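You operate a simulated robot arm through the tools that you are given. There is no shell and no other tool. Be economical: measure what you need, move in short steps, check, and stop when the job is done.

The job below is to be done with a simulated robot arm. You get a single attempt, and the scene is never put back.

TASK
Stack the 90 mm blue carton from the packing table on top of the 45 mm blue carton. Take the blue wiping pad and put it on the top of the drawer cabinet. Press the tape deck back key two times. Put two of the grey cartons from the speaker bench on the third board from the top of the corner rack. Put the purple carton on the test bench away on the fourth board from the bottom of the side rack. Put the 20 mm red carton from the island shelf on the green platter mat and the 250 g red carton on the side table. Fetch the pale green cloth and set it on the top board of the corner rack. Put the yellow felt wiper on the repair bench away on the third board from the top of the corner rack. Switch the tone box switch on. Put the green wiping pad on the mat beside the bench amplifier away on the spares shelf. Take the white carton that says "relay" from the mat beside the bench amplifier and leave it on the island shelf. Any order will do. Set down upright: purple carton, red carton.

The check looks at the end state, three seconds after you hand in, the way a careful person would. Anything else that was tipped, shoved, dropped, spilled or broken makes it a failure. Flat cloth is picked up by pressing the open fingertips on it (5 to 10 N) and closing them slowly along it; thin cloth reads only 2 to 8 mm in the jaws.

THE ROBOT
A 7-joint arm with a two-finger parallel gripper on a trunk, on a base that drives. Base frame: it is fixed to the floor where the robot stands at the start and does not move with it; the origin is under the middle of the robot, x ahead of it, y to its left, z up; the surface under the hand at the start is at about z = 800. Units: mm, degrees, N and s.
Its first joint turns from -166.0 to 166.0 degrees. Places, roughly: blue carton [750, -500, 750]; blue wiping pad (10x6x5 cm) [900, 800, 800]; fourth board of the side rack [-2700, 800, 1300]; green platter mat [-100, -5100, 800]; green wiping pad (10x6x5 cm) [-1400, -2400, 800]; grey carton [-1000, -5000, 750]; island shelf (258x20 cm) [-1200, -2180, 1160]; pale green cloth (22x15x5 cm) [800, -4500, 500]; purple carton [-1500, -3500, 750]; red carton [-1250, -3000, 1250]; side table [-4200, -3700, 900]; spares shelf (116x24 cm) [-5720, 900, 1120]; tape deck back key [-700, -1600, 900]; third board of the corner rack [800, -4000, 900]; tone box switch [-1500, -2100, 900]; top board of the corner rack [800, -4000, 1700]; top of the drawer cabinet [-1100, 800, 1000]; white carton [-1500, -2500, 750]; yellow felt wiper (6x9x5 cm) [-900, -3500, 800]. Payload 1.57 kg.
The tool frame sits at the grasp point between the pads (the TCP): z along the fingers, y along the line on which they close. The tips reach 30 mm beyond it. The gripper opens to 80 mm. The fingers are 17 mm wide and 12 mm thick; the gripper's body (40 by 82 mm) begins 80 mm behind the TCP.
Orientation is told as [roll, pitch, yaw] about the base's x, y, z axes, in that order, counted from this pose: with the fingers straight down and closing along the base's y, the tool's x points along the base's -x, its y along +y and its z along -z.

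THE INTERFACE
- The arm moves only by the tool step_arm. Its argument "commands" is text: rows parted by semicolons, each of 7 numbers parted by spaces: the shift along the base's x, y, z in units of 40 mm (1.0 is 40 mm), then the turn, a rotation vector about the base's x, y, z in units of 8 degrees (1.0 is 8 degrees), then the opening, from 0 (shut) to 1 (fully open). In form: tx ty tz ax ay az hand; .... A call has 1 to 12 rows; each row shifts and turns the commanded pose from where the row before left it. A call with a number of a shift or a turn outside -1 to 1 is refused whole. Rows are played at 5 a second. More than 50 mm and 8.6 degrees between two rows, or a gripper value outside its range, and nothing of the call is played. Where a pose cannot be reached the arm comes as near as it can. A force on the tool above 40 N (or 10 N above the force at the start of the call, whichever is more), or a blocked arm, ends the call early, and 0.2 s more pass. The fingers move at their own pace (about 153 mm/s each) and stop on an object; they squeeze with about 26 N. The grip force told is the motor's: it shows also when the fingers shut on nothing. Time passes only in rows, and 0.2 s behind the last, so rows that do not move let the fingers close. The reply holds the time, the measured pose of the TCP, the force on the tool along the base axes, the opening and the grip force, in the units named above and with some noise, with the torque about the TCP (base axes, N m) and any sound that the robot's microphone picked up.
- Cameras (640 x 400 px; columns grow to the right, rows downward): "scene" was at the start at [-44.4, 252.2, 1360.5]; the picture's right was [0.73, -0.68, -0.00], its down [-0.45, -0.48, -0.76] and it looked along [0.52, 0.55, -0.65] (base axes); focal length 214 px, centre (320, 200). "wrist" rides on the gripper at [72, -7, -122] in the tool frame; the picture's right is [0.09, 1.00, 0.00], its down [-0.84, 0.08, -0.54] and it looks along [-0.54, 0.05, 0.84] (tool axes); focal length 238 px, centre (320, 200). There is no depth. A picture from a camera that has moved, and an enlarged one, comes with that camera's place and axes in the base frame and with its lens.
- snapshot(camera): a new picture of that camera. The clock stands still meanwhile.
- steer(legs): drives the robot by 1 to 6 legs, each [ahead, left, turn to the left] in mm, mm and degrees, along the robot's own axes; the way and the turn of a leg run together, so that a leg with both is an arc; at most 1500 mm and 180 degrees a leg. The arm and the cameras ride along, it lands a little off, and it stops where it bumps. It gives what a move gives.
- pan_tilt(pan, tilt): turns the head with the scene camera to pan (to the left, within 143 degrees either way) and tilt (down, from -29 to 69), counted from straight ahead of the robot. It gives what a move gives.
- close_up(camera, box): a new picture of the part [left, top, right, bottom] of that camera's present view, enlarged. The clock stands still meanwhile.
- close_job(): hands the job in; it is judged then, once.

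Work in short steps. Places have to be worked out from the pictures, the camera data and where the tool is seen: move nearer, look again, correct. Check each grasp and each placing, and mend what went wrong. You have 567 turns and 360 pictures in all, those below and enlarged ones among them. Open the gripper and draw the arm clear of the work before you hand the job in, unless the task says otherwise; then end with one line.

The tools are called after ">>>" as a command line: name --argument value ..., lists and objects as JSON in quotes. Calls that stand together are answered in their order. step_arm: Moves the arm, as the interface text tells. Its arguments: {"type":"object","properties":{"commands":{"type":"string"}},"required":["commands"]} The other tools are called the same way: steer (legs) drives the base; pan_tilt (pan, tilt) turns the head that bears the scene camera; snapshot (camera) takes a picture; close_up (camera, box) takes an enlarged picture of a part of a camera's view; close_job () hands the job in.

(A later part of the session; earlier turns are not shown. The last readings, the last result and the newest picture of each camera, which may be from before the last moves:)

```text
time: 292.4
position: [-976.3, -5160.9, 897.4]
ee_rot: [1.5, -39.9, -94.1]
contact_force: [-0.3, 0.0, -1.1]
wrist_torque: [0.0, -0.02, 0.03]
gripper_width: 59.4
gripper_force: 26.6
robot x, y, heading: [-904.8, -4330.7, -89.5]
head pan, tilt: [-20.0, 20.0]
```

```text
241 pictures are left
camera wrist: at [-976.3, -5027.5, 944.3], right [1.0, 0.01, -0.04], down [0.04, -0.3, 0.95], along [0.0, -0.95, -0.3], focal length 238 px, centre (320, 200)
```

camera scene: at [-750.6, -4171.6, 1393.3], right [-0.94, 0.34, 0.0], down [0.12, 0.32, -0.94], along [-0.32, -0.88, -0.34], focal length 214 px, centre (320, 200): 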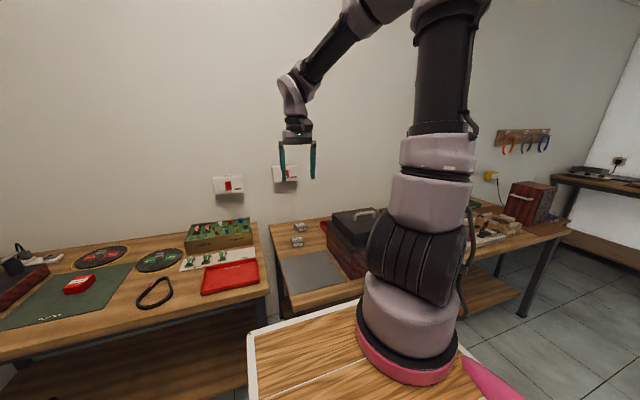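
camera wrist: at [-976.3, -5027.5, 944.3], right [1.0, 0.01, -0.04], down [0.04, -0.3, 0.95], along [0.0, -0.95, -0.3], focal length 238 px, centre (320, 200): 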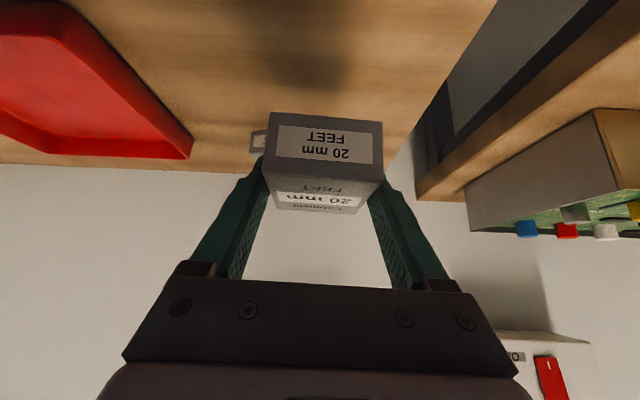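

Held level. Raise moderately, back 40, turn left and drive to the rack.

>>> step_arm --commands "0 .1 .9 0 0 0 0;0 .1 .9 0 0 0 0;0 .1 .9 0 0 0 0;0 .1 .9 0 0 0 0;0 0 0 0 0 0 0"

>>> steer --legs '[[-45, 0, 0], [0, 0, 90], [640, -170, 0]]'

>>> snapshot --camera "wrist"

```text
time: 293.6
position: [-975.8, -5143.7, 1040.6]
ee_rot: [1.4, -40.0, -94.2]
contact_force: [0.3, -0.3, -1.3]
wrist_torque: [-0.01, -0.01, 0.02]
gripper_width: 59.6
gripper_force: 25.6
robot x, y, heading: [-905.6, -4332.2, -89.7]
head pan, tilt: [-20.0, 20.0]
```

```text
time: 301.6
position: [539.7, -4531.6, 1039.8]
ee_rot: [1.5, -39.9, -4.5]
contact_force: [-0.3, 0.5, -1.0]
wrist_torque: [0.0, -0.01, 0.03]
gripper_width: 59.6
gripper_force: 25.8
robot x, y, heading: [-271.5, -4457.1, -0.0]
head pan, tilt: [-20.0, 20.0]
```

```text
240 pictures are left
camera wrist: at [406.4, -4530.8, 1088.0], right [-0.01, 1.0, -0.04], down [0.3, 0.04, 0.95], along [0.95, 0.0, -0.3], focal length 238 px, centre (320, 200)
```

wrist: 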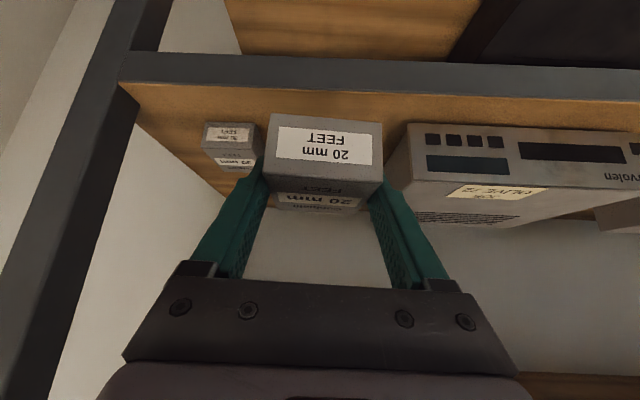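

Gap between the first carton (edge y≈-4611) and the device (≈-4432): centre -4522. I straighten yaw, adjust y, then drive in.

>>> step_arm --commands "0 .1 -.5 0 0 .28 0;0 .1 -.4 0 0 .28 0;0 0 0 0 0 0 0"

>>> steer --legs '[[135, 0, 0]]'

>>> snapshot --camera "wrist"

```text
time: 302.4
position: [540.0, -4523.7, 1005.4]
ee_rot: [1.5, -39.9, 0.0]
contact_force: [-0.6, -0.2, -1.3]
wrist_torque: [0.03, 0.01, 0.01]
gripper_width: 59.5
gripper_force: 26.3
robot x, y, heading: [-270.4, -4456.8, 0.1]
head pan, tilt: [-20.0, 20.0]
```

```text
time: 303.7
position: [676.0, -4524.7, 1005.1]
ee_rot: [1.3, -39.9, -0.1]
contact_force: [0.0, -0.2, -0.9]
wrist_torque: [-0.02, 0.04, 0.02]
gripper_width: 59.5
gripper_force: 26.3
robot x, y, heading: [-136.2, -4460.4, -0.5]
head pan, tilt: [-20.0, 20.0]
```

```text
239 pictures are left
camera wrist: at [541.1, -4533.8, 1052.0], right [-0.09, 1.0, -0.04], down [0.29, 0.06, 0.95], along [0.95, 0.07, -0.3], focal length 238 px, centre (320, 200)
```

wrist: 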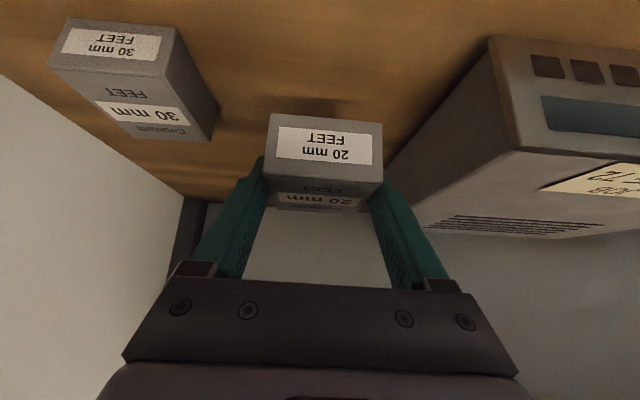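

Clear on both sides. Lower.

>>> step_arm --commands "0 0 -.5 0 0 0 0;0 0 -.5 0 0 0 0;0 0 -.2 0 0 0 0;0 0 0 0 0 0 0"

>>> step_arm --commands "0 0 -.08 0 0 0 0;0 0 -.06 0 0 0 0;0 0 0 0 0 0 0"

>>> step_arm --commands "0 0 -.05 0 0 0 0;0 0 0 0 0 0 0"

```text
time: 304.7
position: [675.8, -4525.4, 957.4]
ee_rot: [1.5, -39.9, -0.1]
contact_force: [-0.6, 0.3, -1.4]
wrist_torque: [0.01, -0.02, -0.03]
gripper_width: 59.4
gripper_force: 26.3
robot x, y, heading: [-137.0, -4456.0, -0.1]
head pan, tilt: [-20.0, 20.0]
```

```text
time: 305.5
position: [675.3, -4523.6, 951.8]
ee_rot: [1.4, -40.1, -0.1]
contact_force: [-2.8, -0.4, 16.5]
wrist_torque: [-0.55, 0.21, -0.06]
gripper_width: 59.9
gripper_force: 26.1
robot x, y, heading: [-139.3, -4455.9, -0.2]
head pan, tilt: [-20.0, 20.0]
```

```text
time: 306.1
position: [676.1, -4523.3, 949.8]
ee_rot: [1.3, -40.2, 0.0]
contact_force: [0.0, 1.3, 24.5]
wrist_torque: [-0.48, -0.18, -0.14]
gripper_width: 59.5
gripper_force: 25.5
robot x, y, heading: [-135.3, -4458.1, -0.0]
head pan, tilt: [-20.0, 20.0]
```

On the board; release and withdraw.

>>> step_arm --commands "0 0 0 0 0 0 .95;0 0 0 0 0 0 .95;-.4 0 .45 0 0 0 .95;-.6 0 .6 0 0 0 1;-.7 0 .6 0 0 0 1;-.5 0 .3 0 0 0 1;0 0 0 0 0 0 1"

>>> steer --legs '[[-250, 0, 0]]'

>>> snapshot --camera "wrist"

```text
time: 307.7
position: [586.3, -4523.6, 1027.8]
ee_rot: [1.3, -39.8, 0.0]
contact_force: [0.5, 0.3, -0.4]
wrist_torque: [-0.01, 0.01, 0.02]
gripper_width: 80.0
gripper_force: 0.0
robot x, y, heading: [-138.4, -4457.4, -0.2]
head pan, tilt: [-20.0, 20.0]
```

```text
time: 309.5
position: [335.4, -4523.2, 1027.0]
ee_rot: [1.4, -39.9, 0.0]
contact_force: [-0.3, -0.2, -0.2]
wrist_torque: [0.02, -0.01, 0.04]
gripper_width: 79.6
gripper_force: 0.0
robot x, y, heading: [-390.4, -4453.0, -0.1]
head pan, tilt: [-20.0, 20.0]
```

```text
238 pictures are left
camera wrist: at [201.5, -4533.5, 1074.4], right [-0.09, 1.0, -0.04], down [0.29, 0.06, 0.95], along [0.95, 0.07, -0.3], focal length 238 px, centre (320, 200)
```

wrist: 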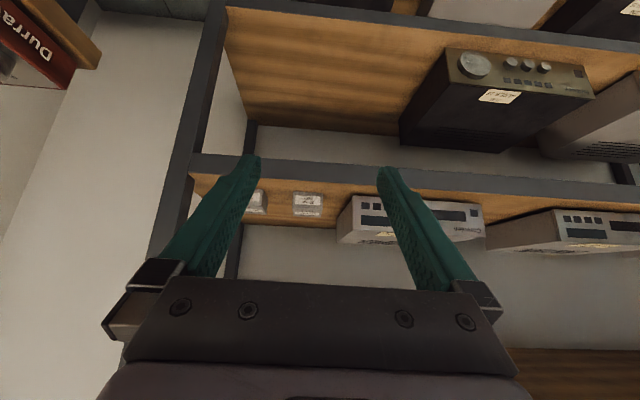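

Both grey cartons stand on the board. Next the yellow wiper: I set the tool straight down and high, back away, and turn to face the island's south end.

>>> step_arm --commands "-.4 .25 .8 0 .85 0 1;-.4 .25 .8 0 .85 0 1;-.4 .25 .8 0 .85 0 1;-.4 .25 .8 0 .85 0 1;-.4 .25 .8 0 .85 0 1;-.4 .25 .8 0 .75 0 1;-.2 .25 .8 -.17 0 0 1;0 0 0 0 0 0 1"

>>> steer --legs '[[-500, 185, 0], [0, 0, 90]]'

>>> snapshot --camera "wrist"

>>> pan_tilt --pan 0 --tilt 35

>>> snapshot --camera "scene"

```text
time: 311.3
position: [231.4, -4455.1, 1251.2]
ee_rot: [0.1, 0.1, 0.1]
contact_force: [-0.1, -0.9, -0.1]
wrist_torque: [0.01, 0.02, -0.03]
gripper_width: 80.0
gripper_force: 0.1
robot x, y, heading: [-394.1, -4455.4, -0.3]
head pan, tilt: [-20.0, 20.0]
```

```text
time: 318.2
position: [-889.0, -3649.3, 1251.4]
ee_rot: [0.1, 0.1, 90.1]
contact_force: [-0.1, 0.1, -0.2]
wrist_torque: [-0.03, 0.01, -0.02]
gripper_width: 79.8
gripper_force: 0.0
robot x, y, heading: [-886.2, -4269.3, 90.2]
head pan, tilt: [-20.0, 20.0]
```

```text
237 pictures are left
camera wrist: at [-883.2, -3720.3, 1372.7], right [-1.0, -0.09, 0.0], down [-0.08, 0.84, 0.54], along [-0.05, 0.54, -0.84], focal length 238 px, centre (320, 200)
```

wrist: 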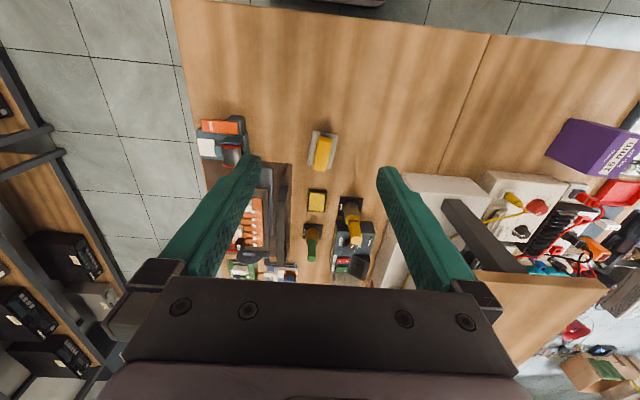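

```text
time: 319.0
position: [-889.4, -3649.5, 1250.4]
ee_rot: [0.2, 0.1, 90.1]
contact_force: [0.6, 0.5, -0.2]
wrist_torque: [0.01, -0.01, -0.02]
gripper_width: 80.0
gripper_force: 0.0
robot x, y, heading: [-889.0, -4269.7, 90.1]
head pan, tilt: [0.0, 35.0]
```

```text
236 pictures are left
camera scene: at [-1078.5, -4280.6, 1369.4], right [1.0, 0.0, 0.0], down [0.0, -0.57, -0.82], along [0.0, 0.82, -0.57], focal length 214 px, centre (320, 200)
```

scene: 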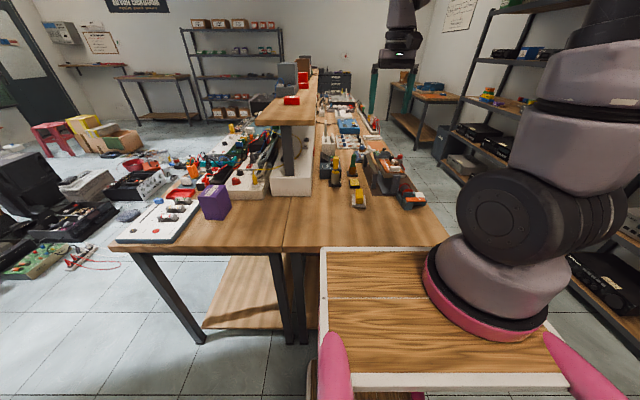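

I enlarge the wiper.

>>> close_up --camera "wrist" --box '[280, 115, 360, 215]'

>>> close_up --camera "scene" --box '[310, 140, 430, 215]'

```text
4.00 times, centred on (320, 165) of wrist
camera zoom: at [-883.2, -3720.3, 1372.7], right [-1.0, -0.09, 0.0], down [-0.08, 0.84, 0.54], along [-0.05, 0.54, -0.84], focal length 953 px, centre (320, 340)
```

zoom: 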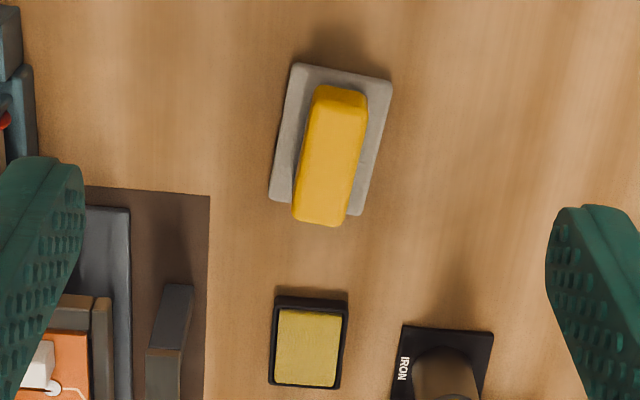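

```text
5.33 times, centred on (370, 178) of scene
camera zoom: at [-1078.5, -4280.6, 1369.4], right [1.0, 0.0, 0.0], down [0.0, -0.57, -0.82], along [0.0, 0.82, -0.57], focal length 1144 px, centre (53, 320)
```

zoom: 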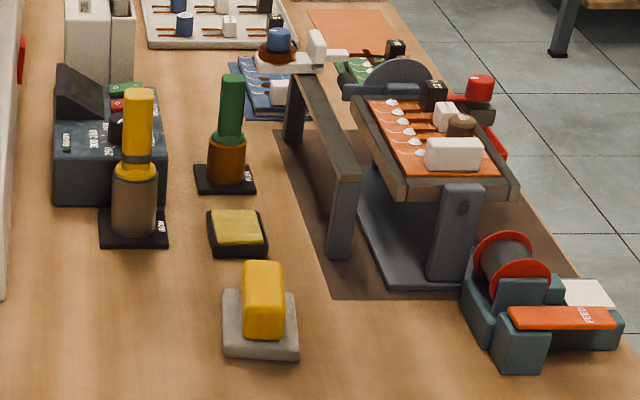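

The wiper: grey felt base 60x90 centred (-908,-3506), yellow handle ~30 mm wide above, turned -5.7°. I approach its handle with a 40° tilt.

>>> step_arm --commands "-.06 .29 -.9 .555 0 -.08 1;-.06 .29 -.9 .555 0 -.08 1;-.06 .29 -.9 .555 0 -.08 1;-.06 .29 -.9 .555 0 -.08 1;-.06 .29 -.9 .555 0 -.08 1;-.06 .29 -.9 .555 0 -.08 1;-.06 .29 -.9 .555 0 -.08 1;-.06 .29 -.9 .555 0 -.08 1;-.06 .2 -.9 .555 0 -.08 1;0 0 0 0 0 0 1"

>>> snapshot --camera "wrist"

```text
time: 321.2
position: [-911.1, -3547.2, 926.0]
ee_rot: [2.5, -39.9, 83.4]
contact_force: [0.3, -0.1, -0.4]
wrist_torque: [0.01, 0.0, 0.01]
gripper_width: 79.9
gripper_force: 0.0
robot x, y, heading: [-886.3, -4270.1, 90.1]
head pan, tilt: [0.0, 35.0]
```

```text
233 pictures are left
camera wrist: at [-916.8, -3681.3, 973.8], right [-1.0, 0.02, -0.03], down [-0.02, 0.3, 0.95], along [0.03, 0.95, -0.3], focal length 238 px, centre (320, 200)
```

wrist: 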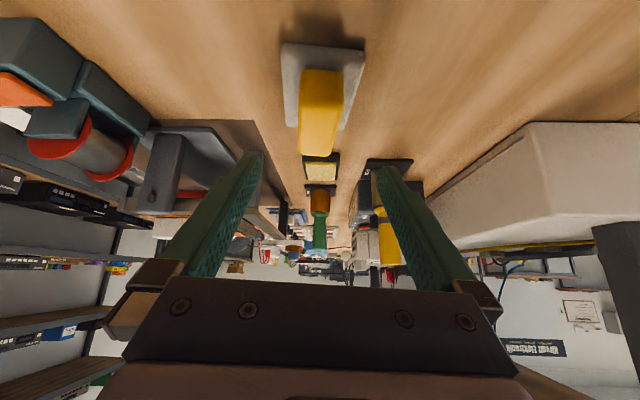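

Handle z≈820–855, y -3540…-3455. I move in to (-910,-3510,848) and close.

>>> step_arm --commands ".02 .46 -.9 0 0 0 1;0 .46 -.9 0 0 0 1;0 0 -.12 0 0 0 1;0 0 0 0 0 0 1"

>>> snapshot --camera "wrist"

```text
time: 322.2
position: [-911.0, -3510.5, 849.6]
ee_rot: [2.5, -39.7, 83.3]
contact_force: [1.1, 0.1, 0.3]
wrist_torque: [0.0, 0.04, -0.02]
gripper_width: 79.7
gripper_force: 0.1
robot x, y, heading: [-884.2, -4268.4, 90.1]
head pan, tilt: [0.0, 35.0]
```

```text
232 pictures are left
camera wrist: at [-915.5, -3644.5, 897.1], right [-1.0, 0.02, -0.03], down [-0.02, 0.3, 0.95], along [0.03, 0.95, -0.3], focal length 238 px, centre (320, 200)
```

wrist: 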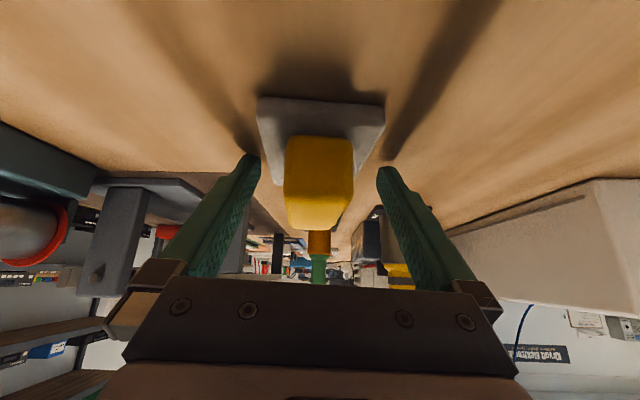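

Good position. Close.

>>> step_arm --commands "0 0 0 0 0 0 0;0 0 0 0 0 0 0;0 0 0 0 0 0 0"

>>> step_arm --commands "0 0 .3 0 0 0 0;0 -.1 .7 0 0 0 0;0 -.2 .8 0 0 0 0;0 -.3 .8 0 0 0 0;0 -.2 .8 0 0 0 0;0 -.2 .8 0 0 0 0"

>>> snapshot --camera "wrist"

```text
time: 323.0
position: [-911.0, -3510.4, 850.9]
ee_rot: [2.4, -39.8, 83.3]
contact_force: [0.6, -0.7, -1.0]
wrist_torque: [0.0, 0.0, 0.0]
gripper_width: 59.2
gripper_force: 25.8
robot x, y, heading: [-888.9, -4266.3, 90.3]
head pan, tilt: [0.0, 35.0]
```

```text
time: 324.4
position: [-911.4, -3550.4, 1018.9]
ee_rot: [2.5, -39.7, 83.3]
contact_force: [0.1, 0.1, -0.2]
wrist_torque: [0.03, -0.01, 0.01]
gripper_width: 59.3
gripper_force: 25.7
robot x, y, heading: [-887.1, -4270.1, 90.2]
head pan, tilt: [0.0, 35.0]
```

```text
231 pictures are left
camera wrist: at [-915.5, -3684.4, 1065.6], right [-1.0, 0.02, -0.03], down [-0.02, 0.3, 0.95], along [0.03, 0.95, -0.3], focal length 238 px, centre (320, 200)
```

wrist: 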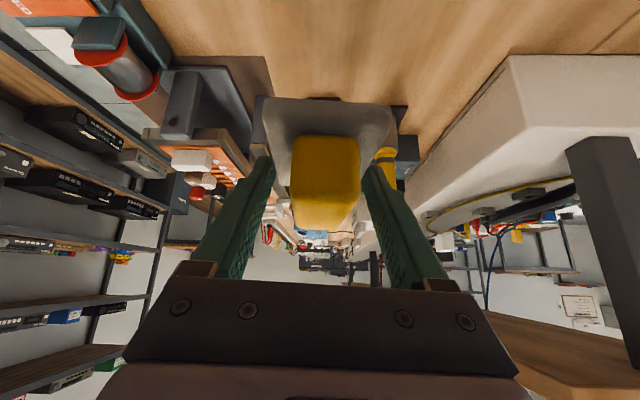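

Held (by its felt base). I turn right to face the rack and drive to the gap between the middle and right devices.

>>> steer --legs '[[0, 0, -90], [620, 140, 0]]'

>>> snapshot --camera "wrist"

>>> snapshot --camera "scene"

```text
time: 331.8
position: [445.1, -4087.7, 1018.7]
ee_rot: [2.6, -39.8, -6.2]
contact_force: [-0.1, -0.6, -1.3]
wrist_torque: [-0.03, 0.02, -0.04]
gripper_width: 59.4
gripper_force: 26.1
robot x, y, heading: [-273.7, -4122.7, 0.6]
head pan, tilt: [0.0, 35.0]
```

```text
230 pictures are left
camera wrist: at [310.6, -4085.5, 1065.6], right [0.01, 1.0, -0.03], down [0.3, 0.02, 0.95], along [0.95, -0.02, -0.3], focal length 238 px, centre (320, 200)
```

wrist: 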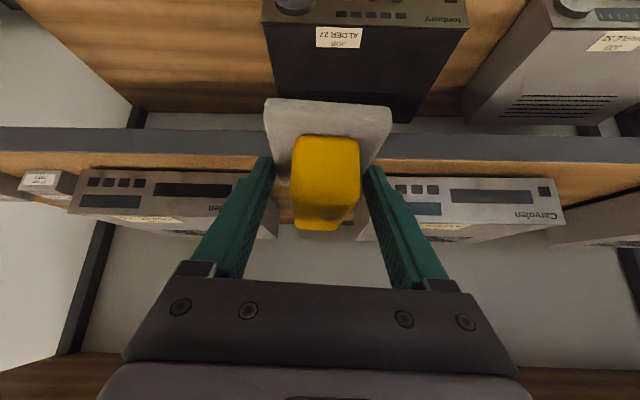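

```text
229 pictures are left
camera scene: at [-289.2, -3928.8, 1369.4], right [0.01, -1.0, 0.0], down [-0.57, -0.01, -0.82], along [0.82, 0.01, -0.57], focal length 214 px, centre (320, 200)
```

scene: 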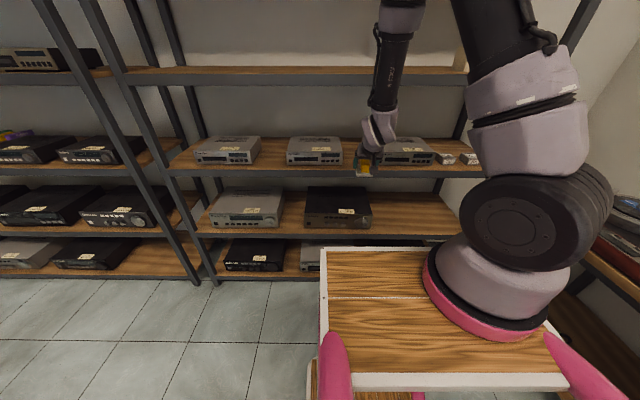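

I straighten, centre on y≈-4104 and re-look before entering.

>>> step_arm --commands "0 -.2 0 0 0 .4 0;0 -.2 0 0 0 .38 0;0 0 0 0 0 0 0"

>>> steer --legs '[[120, 0, 0]]'

>>> snapshot --camera "wrist"

```text
time: 332.6
position: [445.7, -4103.8, 1017.8]
ee_rot: [2.5, -39.8, 0.0]
contact_force: [-0.6, 0.3, -0.3]
wrist_torque: [0.0, 0.0, 0.0]
gripper_width: 59.4
gripper_force: 25.7
robot x, y, heading: [-274.0, -4118.5, 0.8]
head pan, tilt: [0.0, 35.0]
```

```text
time: 333.8
position: [567.2, -4101.5, 1017.5]
ee_rot: [2.6, -39.8, 0.1]
contact_force: [1.3, 0.8, 0.2]
wrist_torque: [0.02, 0.02, 0.02]
gripper_width: 59.2
gripper_force: 26.2
robot x, y, heading: [-155.0, -4115.0, 0.6]
head pan, tilt: [0.0, 35.0]
```

```text
228 pictures are left
camera wrist: at [432.8, -4113.8, 1065.5], right [-0.1, 0.99, -0.03], down [0.29, 0.05, 0.95], along [0.95, 0.09, -0.3], focal length 238 px, centre (320, 200)
```

wrist: 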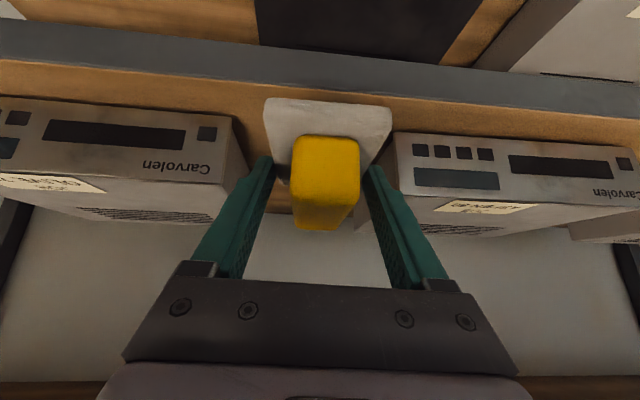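

Gap is y -4184…-4013; centred. Drive 105 mm in.

>>> steer --legs '[[110, 0, 0]]'

>>> step_arm --commands "0 0 -.4 0 0 0 0;0 0 -.4 0 0 0 0;0 0 -.1 0 0 0 0;0 0 0 0 0 0 0"

>>> snapshot --camera "wrist"

```text
time: 335.0
position: [677.5, -4101.0, 1017.5]
ee_rot: [2.5, -39.7, 0.1]
contact_force: [-0.2, 0.7, -1.0]
wrist_torque: [-0.01, 0.02, 0.02]
gripper_width: 59.3
gripper_force: 26.2
robot x, y, heading: [-41.8, -4121.0, 0.7]
head pan, tilt: [0.0, 35.0]
```

```text
time: 336.0
position: [677.6, -4099.6, 982.5]
ee_rot: [2.4, -39.8, 0.2]
contact_force: [0.3, 0.2, -0.1]
wrist_torque: [0.04, -0.01, 0.02]
gripper_width: 59.0
gripper_force: 25.9
robot x, y, heading: [-39.8, -4113.4, 0.4]
head pan, tilt: [0.0, 35.0]
```

```text
227 pictures are left
camera wrist: at [543.7, -4112.4, 1029.7], right [-0.1, 0.99, -0.03], down [0.29, 0.05, 0.95], along [0.95, 0.09, -0.3], focal length 238 px, centre (320, 200)
```

wrist: 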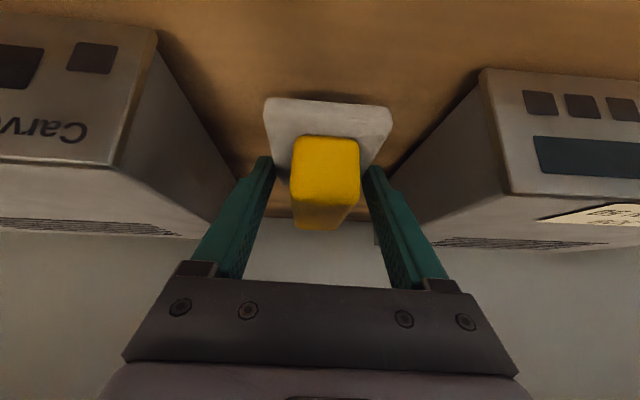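

Good. Lower until contact (expected near 965).

>>> step_arm --commands "0 0 -.1 0 0 0 0;0 0 -.1 0 0 0 0;0 0 0 0 0 0 0"

>>> step_arm --commands "0 0 -.08 0 0 0 0;0 0 -.08 0 0 0 0;0 0 0 0 0 0 0"

>>> step_arm --commands "0 0 -.08 0 0 0 0;0 0 -.08 0 0 0 0;0 0 0 0 0 0 0"

```text
time: 336.8
position: [677.7, -4099.9, 974.1]
ee_rot: [2.6, -39.8, 0.1]
contact_force: [-0.2, -0.6, -0.8]
wrist_torque: [0.03, -0.01, -0.01]
gripper_width: 59.3
gripper_force: 26.3
robot x, y, heading: [-39.9, -4115.2, 0.7]
head pan, tilt: [0.0, 35.0]
```

```text
time: 337.6
position: [678.1, -4100.7, 967.8]
ee_rot: [2.4, -39.8, 0.1]
contact_force: [-0.2, -0.4, -0.8]
wrist_torque: [0.0, 0.0, 0.01]
gripper_width: 59.3
gripper_force: 25.9
robot x, y, heading: [-40.3, -4116.5, 0.5]
head pan, tilt: [0.0, 35.0]
```

```text
time: 338.4
position: [678.1, -4099.7, 961.3]
ee_rot: [2.5, -39.8, 0.0]
contact_force: [-0.3, 0.2, -0.5]
wrist_torque: [-0.01, 0.01, 0.02]
gripper_width: 59.2
gripper_force: 26.4
robot x, y, heading: [-38.6, -4120.9, 0.6]
head pan, tilt: [0.0, 35.0]
```

>>> step_arm --commands "0 0 -.08 0 0 0 0;0 0 -.06 0 0 0 0;0 0 0 0 0 0 0"

>>> step_arm --commands "0 0 -.06 0 0 0 0;0 0 -.06 0 0 0 0;0 0 0 0 0 0 0"

>>> snapshot --camera "wrist"

```text
time: 339.2
position: [678.3, -4100.5, 955.9]
ee_rot: [2.5, -39.8, 0.1]
contact_force: [-0.3, -0.1, -0.9]
wrist_torque: [0.0, 0.0, -0.01]
gripper_width: 59.3
gripper_force: 26.1
robot x, y, heading: [-41.7, -4115.4, 0.7]
head pan, tilt: [0.0, 35.0]
```

```text
time: 340.0
position: [677.6, -4099.6, 951.2]
ee_rot: [2.4, -39.7, 0.1]
contact_force: [0.4, -0.6, -0.5]
wrist_torque: [0.0, -0.02, 0.04]
gripper_width: 58.9
gripper_force: 26.2
robot x, y, heading: [-41.0, -4115.2, 0.8]
head pan, tilt: [0.0, 35.0]
```

```text
226 pictures are left
camera wrist: at [544.1, -4112.7, 998.5], right [-0.1, 0.99, -0.03], down [0.29, 0.05, 0.95], along [0.95, 0.09, -0.3], focal length 238 px, centre (320, 200)
```

wrist: 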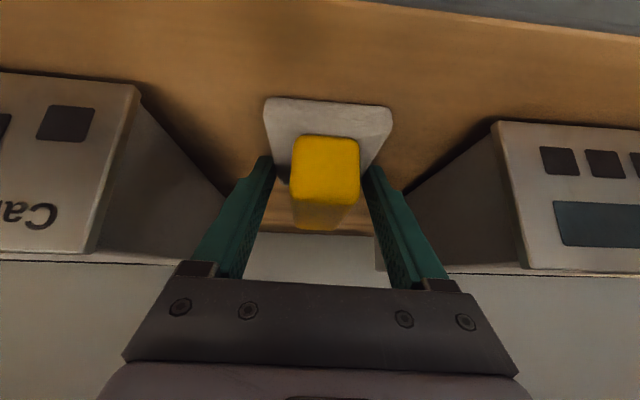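

Close to the board; continue carefully.

>>> step_arm --commands "0 0 -.06 0 0 0 0;0 0 0 0 0 0 0"

>>> step_arm --commands "0 0 -.06 0 0 0 0;0 0 0 0 0 0 0"

>>> step_arm --commands "0 0 -.06 0 0 0 0;0 0 0 0 0 0 0"

```text
time: 340.6
position: [678.2, -4100.8, 950.5]
ee_rot: [2.5, -39.9, 0.1]
contact_force: [-0.7, -1.6, 13.1]
wrist_torque: [-0.46, 0.01, 0.01]
gripper_width: 59.1
gripper_force: 26.7
robot x, y, heading: [-41.7, -4115.5, 0.7]
head pan, tilt: [0.0, 35.0]
```

```text
time: 341.1
position: [679.2, -4100.1, 949.1]
ee_rot: [2.5, -40.2, 0.1]
contact_force: [-1.6, -1.0, 12.3]
wrist_torque: [-0.42, 0.26, -0.06]
gripper_width: 59.3
gripper_force: 25.9
robot x, y, heading: [-42.6, -4118.2, 0.6]
head pan, tilt: [0.0, 35.0]
stopped in row 2: the force on the tool passed its limit at 43 N (the readings are from after the stop); the commanded pose is now the measured one
```

```text
time: 341.5
position: [680.8, -4100.4, 949.3]
ee_rot: [2.5, -40.5, 0.3]
contact_force: [-2.3, 0.4, 14.9]
wrist_torque: [-0.47, 0.22, -0.1]
gripper_width: 59.2
gripper_force: 25.9
robot x, y, heading: [-40.6, -4111.4, 0.9]
head pan, tilt: [0.0, 35.0]
stopped in row 2: the force on the tool passed its limit at 47 N (the readings are from after the stop); the commanded pose is now the measured one
```

Set down. Release and withdraw.

>>> step_arm --commands "0 0 0 0 0 0 .92;0 0 0 0 0 0 .92;-.4 0 .45 0 0 0 .92;-.6 0 .6 0 0 0 .95;-.7 0 .6 0 0 0 1;-.5 0 .3 0 0 0 1;0 0 0 0 0 0 1"

>>> steer --legs '[[-250, 0, 0]]'

>>> snapshot --camera "scene"

```text
time: 343.1
position: [623.0, -4086.9, 1027.4]
ee_rot: [2.4, -40.2, 0.1]
contact_force: [-0.3, 0.0, 0.1]
wrist_torque: [-0.01, 0.0, -0.01]
gripper_width: 80.0
gripper_force: 0.2
out of reach, approached as far as the arm can: row 5, 6
robot x, y, heading: [-41.8, -4117.8, 0.6]
head pan, tilt: [0.0, 35.0]
```

```text
time: 344.9
position: [368.5, -4092.1, 1026.8]
ee_rot: [2.3, -40.3, 0.1]
contact_force: [0.6, 0.8, 0.7]
wrist_torque: [0.02, -0.01, -0.01]
gripper_width: 79.9
gripper_force: 0.0
robot x, y, heading: [-294.5, -4121.7, 0.9]
head pan, tilt: [0.0, 35.0]
```

```text
225 pictures are left
camera scene: at [-311.1, -3929.3, 1369.4], right [0.01, -1.0, 0.0], down [-0.57, -0.01, -0.82], along [0.82, 0.01, -0.57], focal length 214 px, centre (320, 200)
```

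scene: 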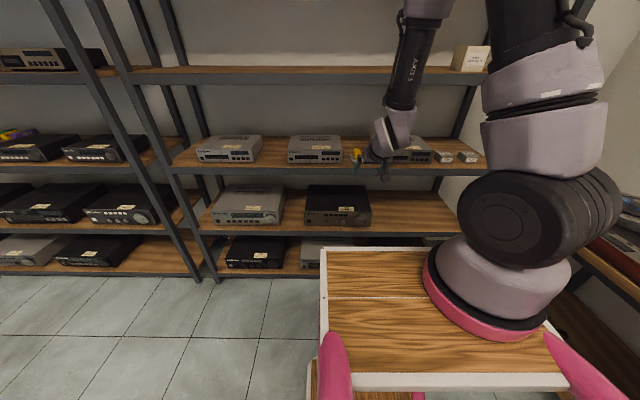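

Wiper is in place. I return the tool to straight down/high, then drive to the south end of the test bench for the purple carton.

>>> step_arm --commands "-.2 -.1 .8 0 .85 0 1;-.2 -.1 .8 0 .85 0 1;-.2 -.1 .8 0 .85 0 1;-.2 -.1 .8 0 .85 0 1;-.2 -.1 .8 0 .85 0 1;-.2 -.1 .8 0 .75 0 1;0 0 .7 -.29 0 .1 1;0 0 0 0 0 0 1"

>>> steer --legs '[[-1120, -150, 0], [0, 0, 90]]'

>>> pan_tilt --pan 20 --tilt 30

>>> snapshot --camera "scene"

>>> snapshot --camera "wrist"

```text
time: 346.7
position: [321.5, -4115.9, 1249.0]
ee_rot: [0.2, -0.2, 1.0]
contact_force: [0.7, 1.4, 0.1]
wrist_torque: [0.03, 0.01, 0.01]
gripper_width: 80.0
gripper_force: 0.0
robot x, y, heading: [-298.2, -4118.3, 1.1]
head pan, tilt: [0.0, 35.0]
```

```text
time: 356.3
position: [-1427.6, -3674.1, 1248.4]
ee_rot: [0.2, -0.2, 91.7]
contact_force: [0.3, -0.5, -0.1]
wrist_torque: [-0.02, -0.01, -0.04]
gripper_width: 80.2
gripper_force: 0.0
robot x, y, heading: [-1414.4, -4290.8, 91.7]
head pan, tilt: [0.0, 35.0]
```

```text
time: 357.1
position: [-1427.6, -3673.8, 1248.4]
ee_rot: [0.1, -0.3, 91.6]
contact_force: [1.0, 0.0, -0.2]
wrist_torque: [0.01, -0.03, -0.01]
gripper_width: 79.9
gripper_force: 0.1
robot x, y, heading: [-1415.9, -4286.4, 91.8]
head pan, tilt: [20.0, 30.0]
```

```text
224 pictures are left
camera scene: at [-1637.5, -4309.9, 1377.2], right [0.93, 0.37, 0.0], down [0.18, -0.47, -0.87], along [-0.32, 0.81, -0.5], focal length 214 px, centre (320, 200)
```

scene: 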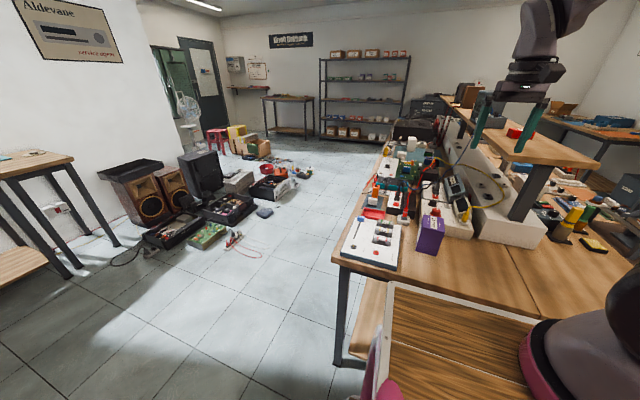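

```text
223 pictures are left
camera wrist: at [-1419.2, -3747.1, 1369.4], right [-0.99, -0.12, 0.0], down [-0.1, 0.83, 0.55], along [-0.07, 0.54, -0.84], focal length 238 px, centre (320, 200)
```

wrist: 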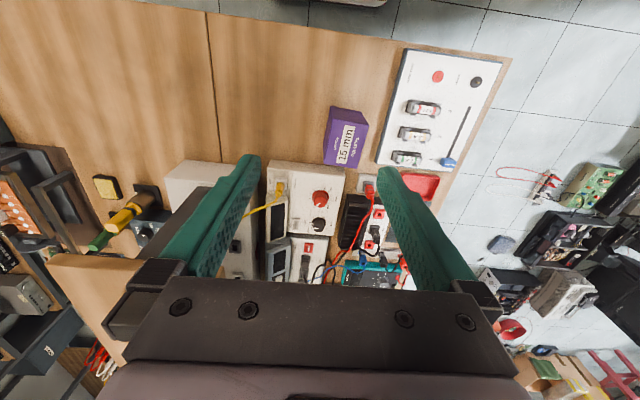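

Purple carton in sight. I enlarge for geometry.

>>> close_up --camera "wrist" --box '[305, 95, 385, 175]'

>>> close_up --camera "scene" --box '[380, 180, 500, 280]'

```text
5.00 times, centred on (345, 135) of wrist
camera zoom: at [-1419.2, -3747.1, 1369.4], right [-0.99, -0.12, 0.0], down [-0.1, 0.83, 0.55], along [-0.07, 0.54, -0.84], focal length 1192 px, centre (195, 525)
```

zoom: 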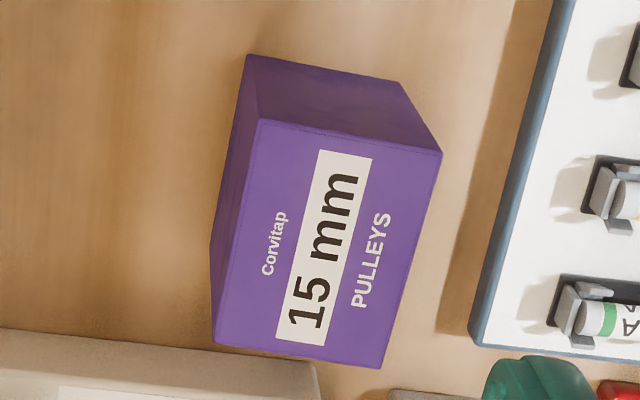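

```text
4.00 times, centred on (440, 230) of scene
camera zoom: at [-1637.5, -4309.9, 1377.2], right [0.93, 0.37, 0.0], down [0.18, -0.47, -0.87], along [-0.32, 0.81, -0.5], focal length 858 px, centre (-160, 80)
```

zoom: 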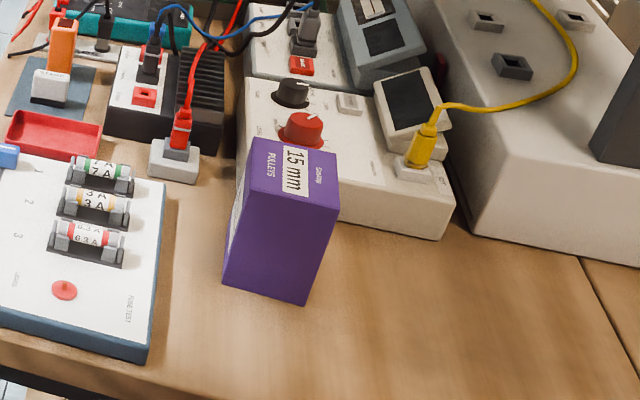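

Purple box: 71 (x) x 92 (y) x 112 tall, centre (-1493,-3588), turned about -3°. I go to a pre-pose south of it with 45° tilt.

>>> steer --legs '[[-50, 0, 0]]'

>>> step_arm --commands "-.2 .075 -.9 .7 0 -.07 1;-.2 .075 -.9 .7 0 -.07 1;-.2 .075 -.9 .7 0 -.07 1;-.2 .075 -.9 .7 0 -.07 1;-.2 .075 -.9 .7 0 -.07 1;-.2 .075 -.9 .7 0 -.07 1;-.2 .075 -.9 .7 0 -.07 1;-.2 .075 -.9 .7 0 -.07 1;0 0 0 0 0 0 1"

>>> snapshot --camera "wrist"

```text
time: 358.1
position: [-1426.1, -3724.1, 1248.7]
ee_rot: [0.3, -0.3, 91.6]
contact_force: [0.6, 0.2, -0.3]
wrist_torque: [0.03, 0.03, 0.01]
gripper_width: 79.9
gripper_force: 0.1
robot x, y, heading: [-1413.3, -4340.9, 91.4]
head pan, tilt: [20.0, 30.0]
```

```text
time: 360.1
position: [-1489.8, -3701.2, 958.7]
ee_rot: [0.8, -45.2, 86.8]
contact_force: [-0.8, 0.2, 0.1]
wrist_torque: [-0.02, 0.04, 0.02]
gripper_width: 80.1
gripper_force: 0.1
robot x, y, heading: [-1415.6, -4336.2, 91.3]
head pan, tilt: [20.0, 30.0]
```

```text
220 pictures are left
camera wrist: at [-1490.9, -3838.6, 994.3], right [-1.0, -0.02, -0.06], down [-0.06, 0.21, 0.98], along [-0.01, 0.98, -0.21], focal length 238 px, centre (320, 200)
```

wrist: 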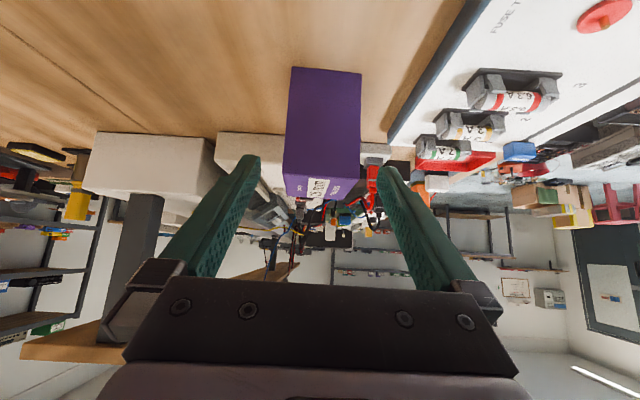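

Bench top here is ≈818; box front at y≈-3637, x centre -1491. I advance in two stages.

>>> step_arm --commands "-.02 .7 -.6 0 0 0 1;-.02 .55 -.5 0 0 0 1;0 0 0 0 0 0 1"

>>> snapshot --camera "wrist"

```text
time: 360.9
position: [-1492.2, -3649.4, 915.0]
ee_rot: [0.9, -45.0, 86.7]
contact_force: [0.2, -0.6, -0.3]
wrist_torque: [0.0, 0.01, 0.01]
gripper_width: 79.9
gripper_force: 0.0
robot x, y, heading: [-1413.4, -4339.8, 91.5]
head pan, tilt: [20.0, 30.0]
```

```text
219 pictures are left
camera wrist: at [-1492.2, -3787.4, 950.6], right [-1.0, -0.02, -0.05], down [-0.06, 0.21, 0.98], along [-0.01, 0.98, -0.21], focal length 238 px, centre (320, 200)
```

wrist: 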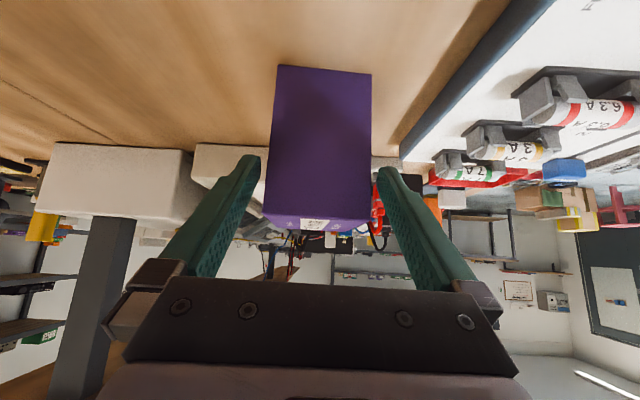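

Centred between the fingers with ~5 mm margins. Advance the rest slowly.

>>> step_arm --commands "0 .4 -.25 0 0 0 1;0 .4 -.25 0 0 0 1;0 .35 -.2 0 0 0 1;0 0 0 0 0 0 1"

>>> snapshot --camera "wrist"

```text
time: 361.9
position: [-1491.6, -3604.4, 887.6]
ee_rot: [0.8, -45.0, 86.6]
contact_force: [0.4, 0.5, 0.1]
wrist_torque: [-0.01, 0.02, 0.02]
gripper_width: 80.0
gripper_force: 0.1
robot x, y, heading: [-1414.3, -4340.5, 91.5]
head pan, tilt: [20.0, 30.0]
```

```text
218 pictures are left
camera wrist: at [-1491.6, -3742.1, 923.0], right [-1.0, -0.02, -0.05], down [-0.06, 0.21, 0.98], along [-0.01, 0.98, -0.21], focal length 238 px, centre (320, 200)
```

wrist: 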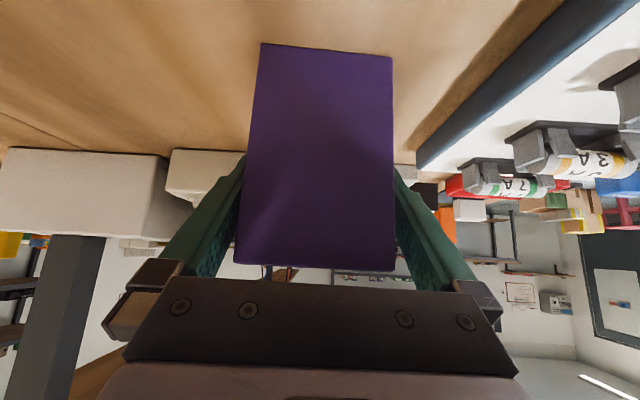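

No contact force; fingers straddle the box. Close and lift.

>>> step_arm --commands "0 0 0 0 0 0 0;0 0 0 0 0 0 0;0 0 0 0 0 0 0"

>>> step_arm --commands "0 0 .3 0 0 0 0;0 -.1 .7 0 0 0 0;0 -.2 .9 0 0 0 0;0 -.2 .9 0 0 0 0;0 -.2 .9 0 0 0 0;0 -.2 .9 0 0 0 0"

>>> snapshot --camera "wrist"

```text
time: 362.7
position: [-1491.5, -3605.9, 888.1]
ee_rot: [0.9, -45.1, 86.7]
contact_force: [2.3, 0.6, 1.6]
wrist_torque: [0.06, -0.31, -0.04]
gripper_width: 69.9
gripper_force: 26.1
robot x, y, heading: [-1415.3, -4340.3, 91.4]
head pan, tilt: [20.0, 30.0]
```

```text
time: 364.1
position: [-1491.0, -3642.8, 1070.8]
ee_rot: [0.9, -44.9, 86.8]
contact_force: [-0.5, 0.2, -1.8]
wrist_torque: [-0.04, 0.01, 0.01]
gripper_width: 69.9
gripper_force: 26.0
robot x, y, heading: [-1414.7, -4342.6, 91.7]
head pan, tilt: [20.0, 30.0]
```

```text
217 pictures are left
camera wrist: at [-1491.5, -3779.5, 1106.4], right [-1.0, -0.02, -0.05], down [-0.06, 0.21, 0.98], along [-0.01, 0.98, -0.21], focal length 238 px, centre (320, 200)
```

wrist: 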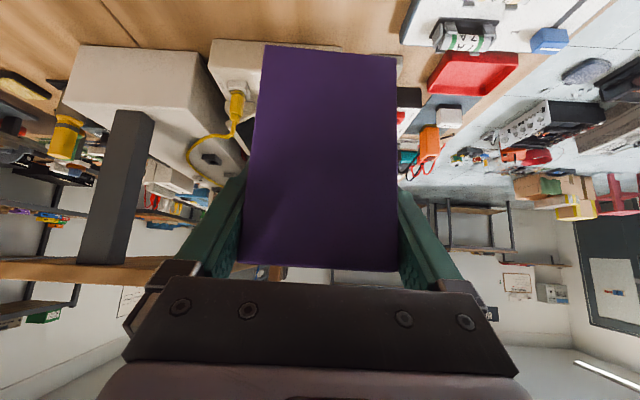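

Purple held (bottom = TCP-70). I drive west around the island's end into the west aisle and north.

>>> steer --legs '[[40, 870, 0], [0, 0, -1.6], [1400, 0, 0]]'

>>> pan_tilt --pan 15 --tilt 25

>>> snapshot --camera "scene"

```text
time: 375.7
position: [-2351.8, -2211.9, 1072.1]
ee_rot: [0.9, -45.1, 85.3]
contact_force: [-0.4, -0.3, -2.0]
wrist_torque: [-0.05, 0.02, 0.01]
gripper_width: 69.9
gripper_force: 25.8
robot x, y, heading: [-2292.3, -2908.2, 90.0]
head pan, tilt: [20.0, 30.0]
```

```text
time: 376.4
position: [-2352.0, -2211.5, 1072.1]
ee_rot: [0.9, -45.1, 85.3]
contact_force: [0.4, -0.1, -2.0]
wrist_torque: [-0.03, 0.01, -0.02]
gripper_width: 70.1
gripper_force: 26.0
robot x, y, heading: [-2292.1, -2913.4, 89.9]
head pan, tilt: [15.0, 25.0]
```

```text
216 pictures are left
camera scene: at [-2507.8, -2921.7, 1385.1], right [0.97, 0.26, 0.0], down [0.11, -0.41, -0.91], along [-0.24, 0.87, -0.42], focal length 214 px, centre (320, 200)
```

scene: 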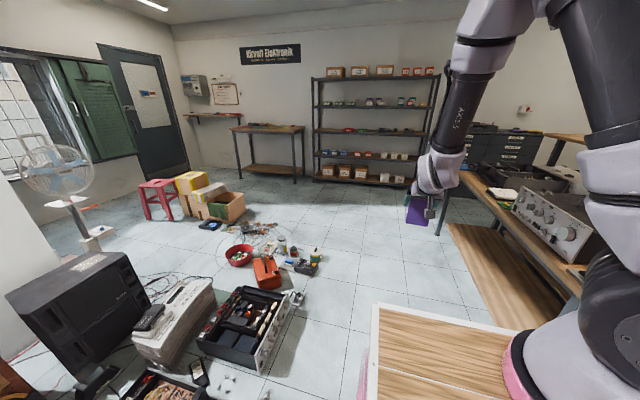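

Aisle is clear. I drive on 2000 mm north toward the side rack.

>>> steer --legs '[[1200, 0, 0], [900, 0, 0]]'

>>> pan_tilt --pan 10 --tilt 8

>>> snapshot --camera "scene"

```text
time: 386.9
position: [-2395.8, -92.0, 1071.3]
ee_rot: [0.9, -45.0, 86.5]
contact_force: [-0.5, 0.4, -1.0]
wrist_torque: [-0.02, 0.03, 0.0]
gripper_width: 69.8
gripper_force: 25.8
robot x, y, heading: [-2323.8, -790.9, 91.3]
head pan, tilt: [15.0, 25.0]
```

```text
time: 387.7
position: [-2397.2, -91.1, 1071.3]
ee_rot: [0.9, -45.0, 86.5]
contact_force: [0.6, 0.7, -2.3]
wrist_torque: [0.0, -0.02, -0.01]
gripper_width: 69.8
gripper_force: 26.3
robot x, y, heading: [-2320.4, -788.7, 91.3]
head pan, tilt: [10.0, 8.0]
```

```text
215 pictures are left
camera scene: at [-2528.8, -802.4, 1412.7], right [0.98, 0.2, 0.0], down [0.03, -0.14, -0.99], along [-0.2, 0.97, -0.14], focal length 214 px, centre (320, 200)
```

scene: 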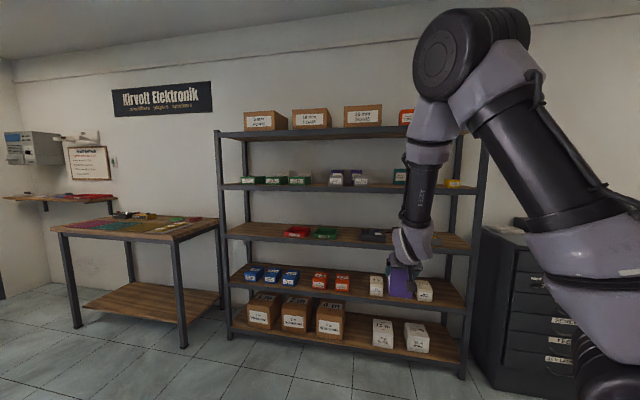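

I enlarge the fourth board from the bottom.

>>> close_up --camera "scene" --box '[215, 140, 485, 260]'

```text
2.37 times, centred on (350, 200) of scene
camera zoom: at [-2528.8, -802.4, 1412.7], right [0.98, 0.2, 0.0], down [0.03, -0.14, -0.99], along [-0.2, 0.97, -0.14], focal length 508 px, centre (249, 200)
```

zoom: 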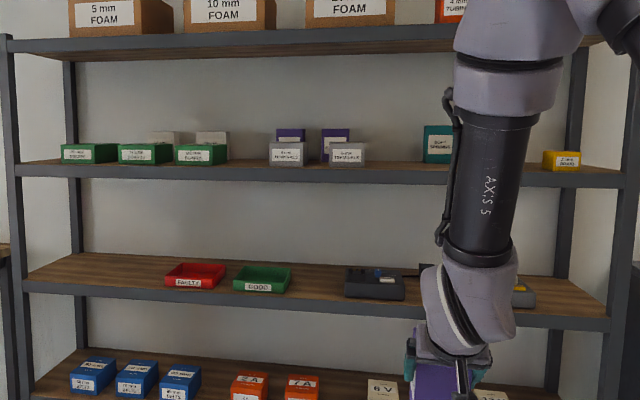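

The gap between the grey pair and the teal carton spans x≈-2492…-2343 (centre -2418), board ≈1290. I raise and extend the arm to z≈1400.

>>> step_arm --commands "0 .42 .9 0 0 0 0;0 .42 .9 0 0 0 0;0 .42 .9 0 0 0 0;0 .42 .9 0 0 0 0;0 .42 .9 0 0 0 0;0 .42 .9 0 0 0 0;0 .42 .9 0 0 0 0;0 .42 .9 0 0 0 0;0 .42 .9 0 0 0 0;0 0 0 0 0 0 0"

>>> snapshot --camera "wrist"

```text
time: 389.9
position: [-2395.3, 58.7, 1397.0]
ee_rot: [1.0, -44.9, 86.5]
contact_force: [-0.8, 0.1, -2.8]
wrist_torque: [-0.01, 0.0, 0.04]
gripper_width: 69.9
gripper_force: 25.7
robot x, y, heading: [-2318.5, -789.3, 91.3]
head pan, tilt: [10.0, 8.0]
```

```text
213 pictures are left
camera wrist: at [-2396.0, -78.6, 1431.4], right [-1.0, -0.02, -0.05], down [-0.06, 0.21, 0.98], along [0.0, 0.98, -0.21], focal length 238 px, centre (320, 200)
```

wrist: 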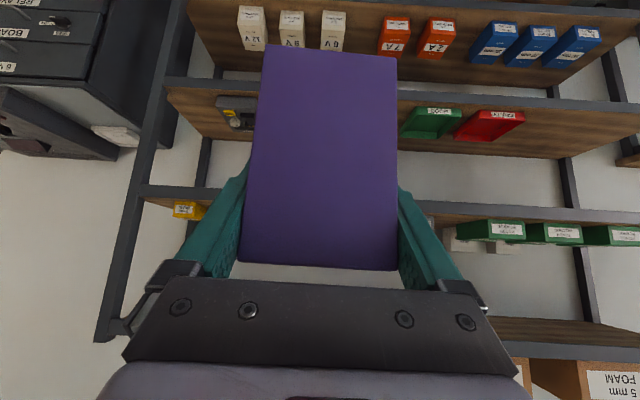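

>>> snapshot --camera "scene"

```text
212 pictures are left
camera scene: at [-2528.8, -802.4, 1412.8], right [0.98, 0.2, 0.0], down [0.03, -0.14, -0.99], along [-0.2, 0.97, -0.14], focal length 214 px, centre (320, 200)
```

scene: 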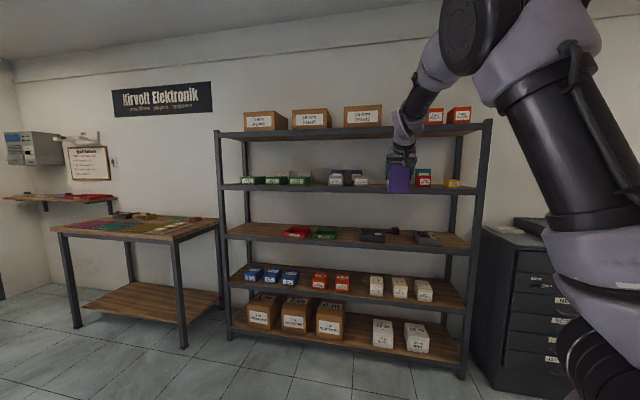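

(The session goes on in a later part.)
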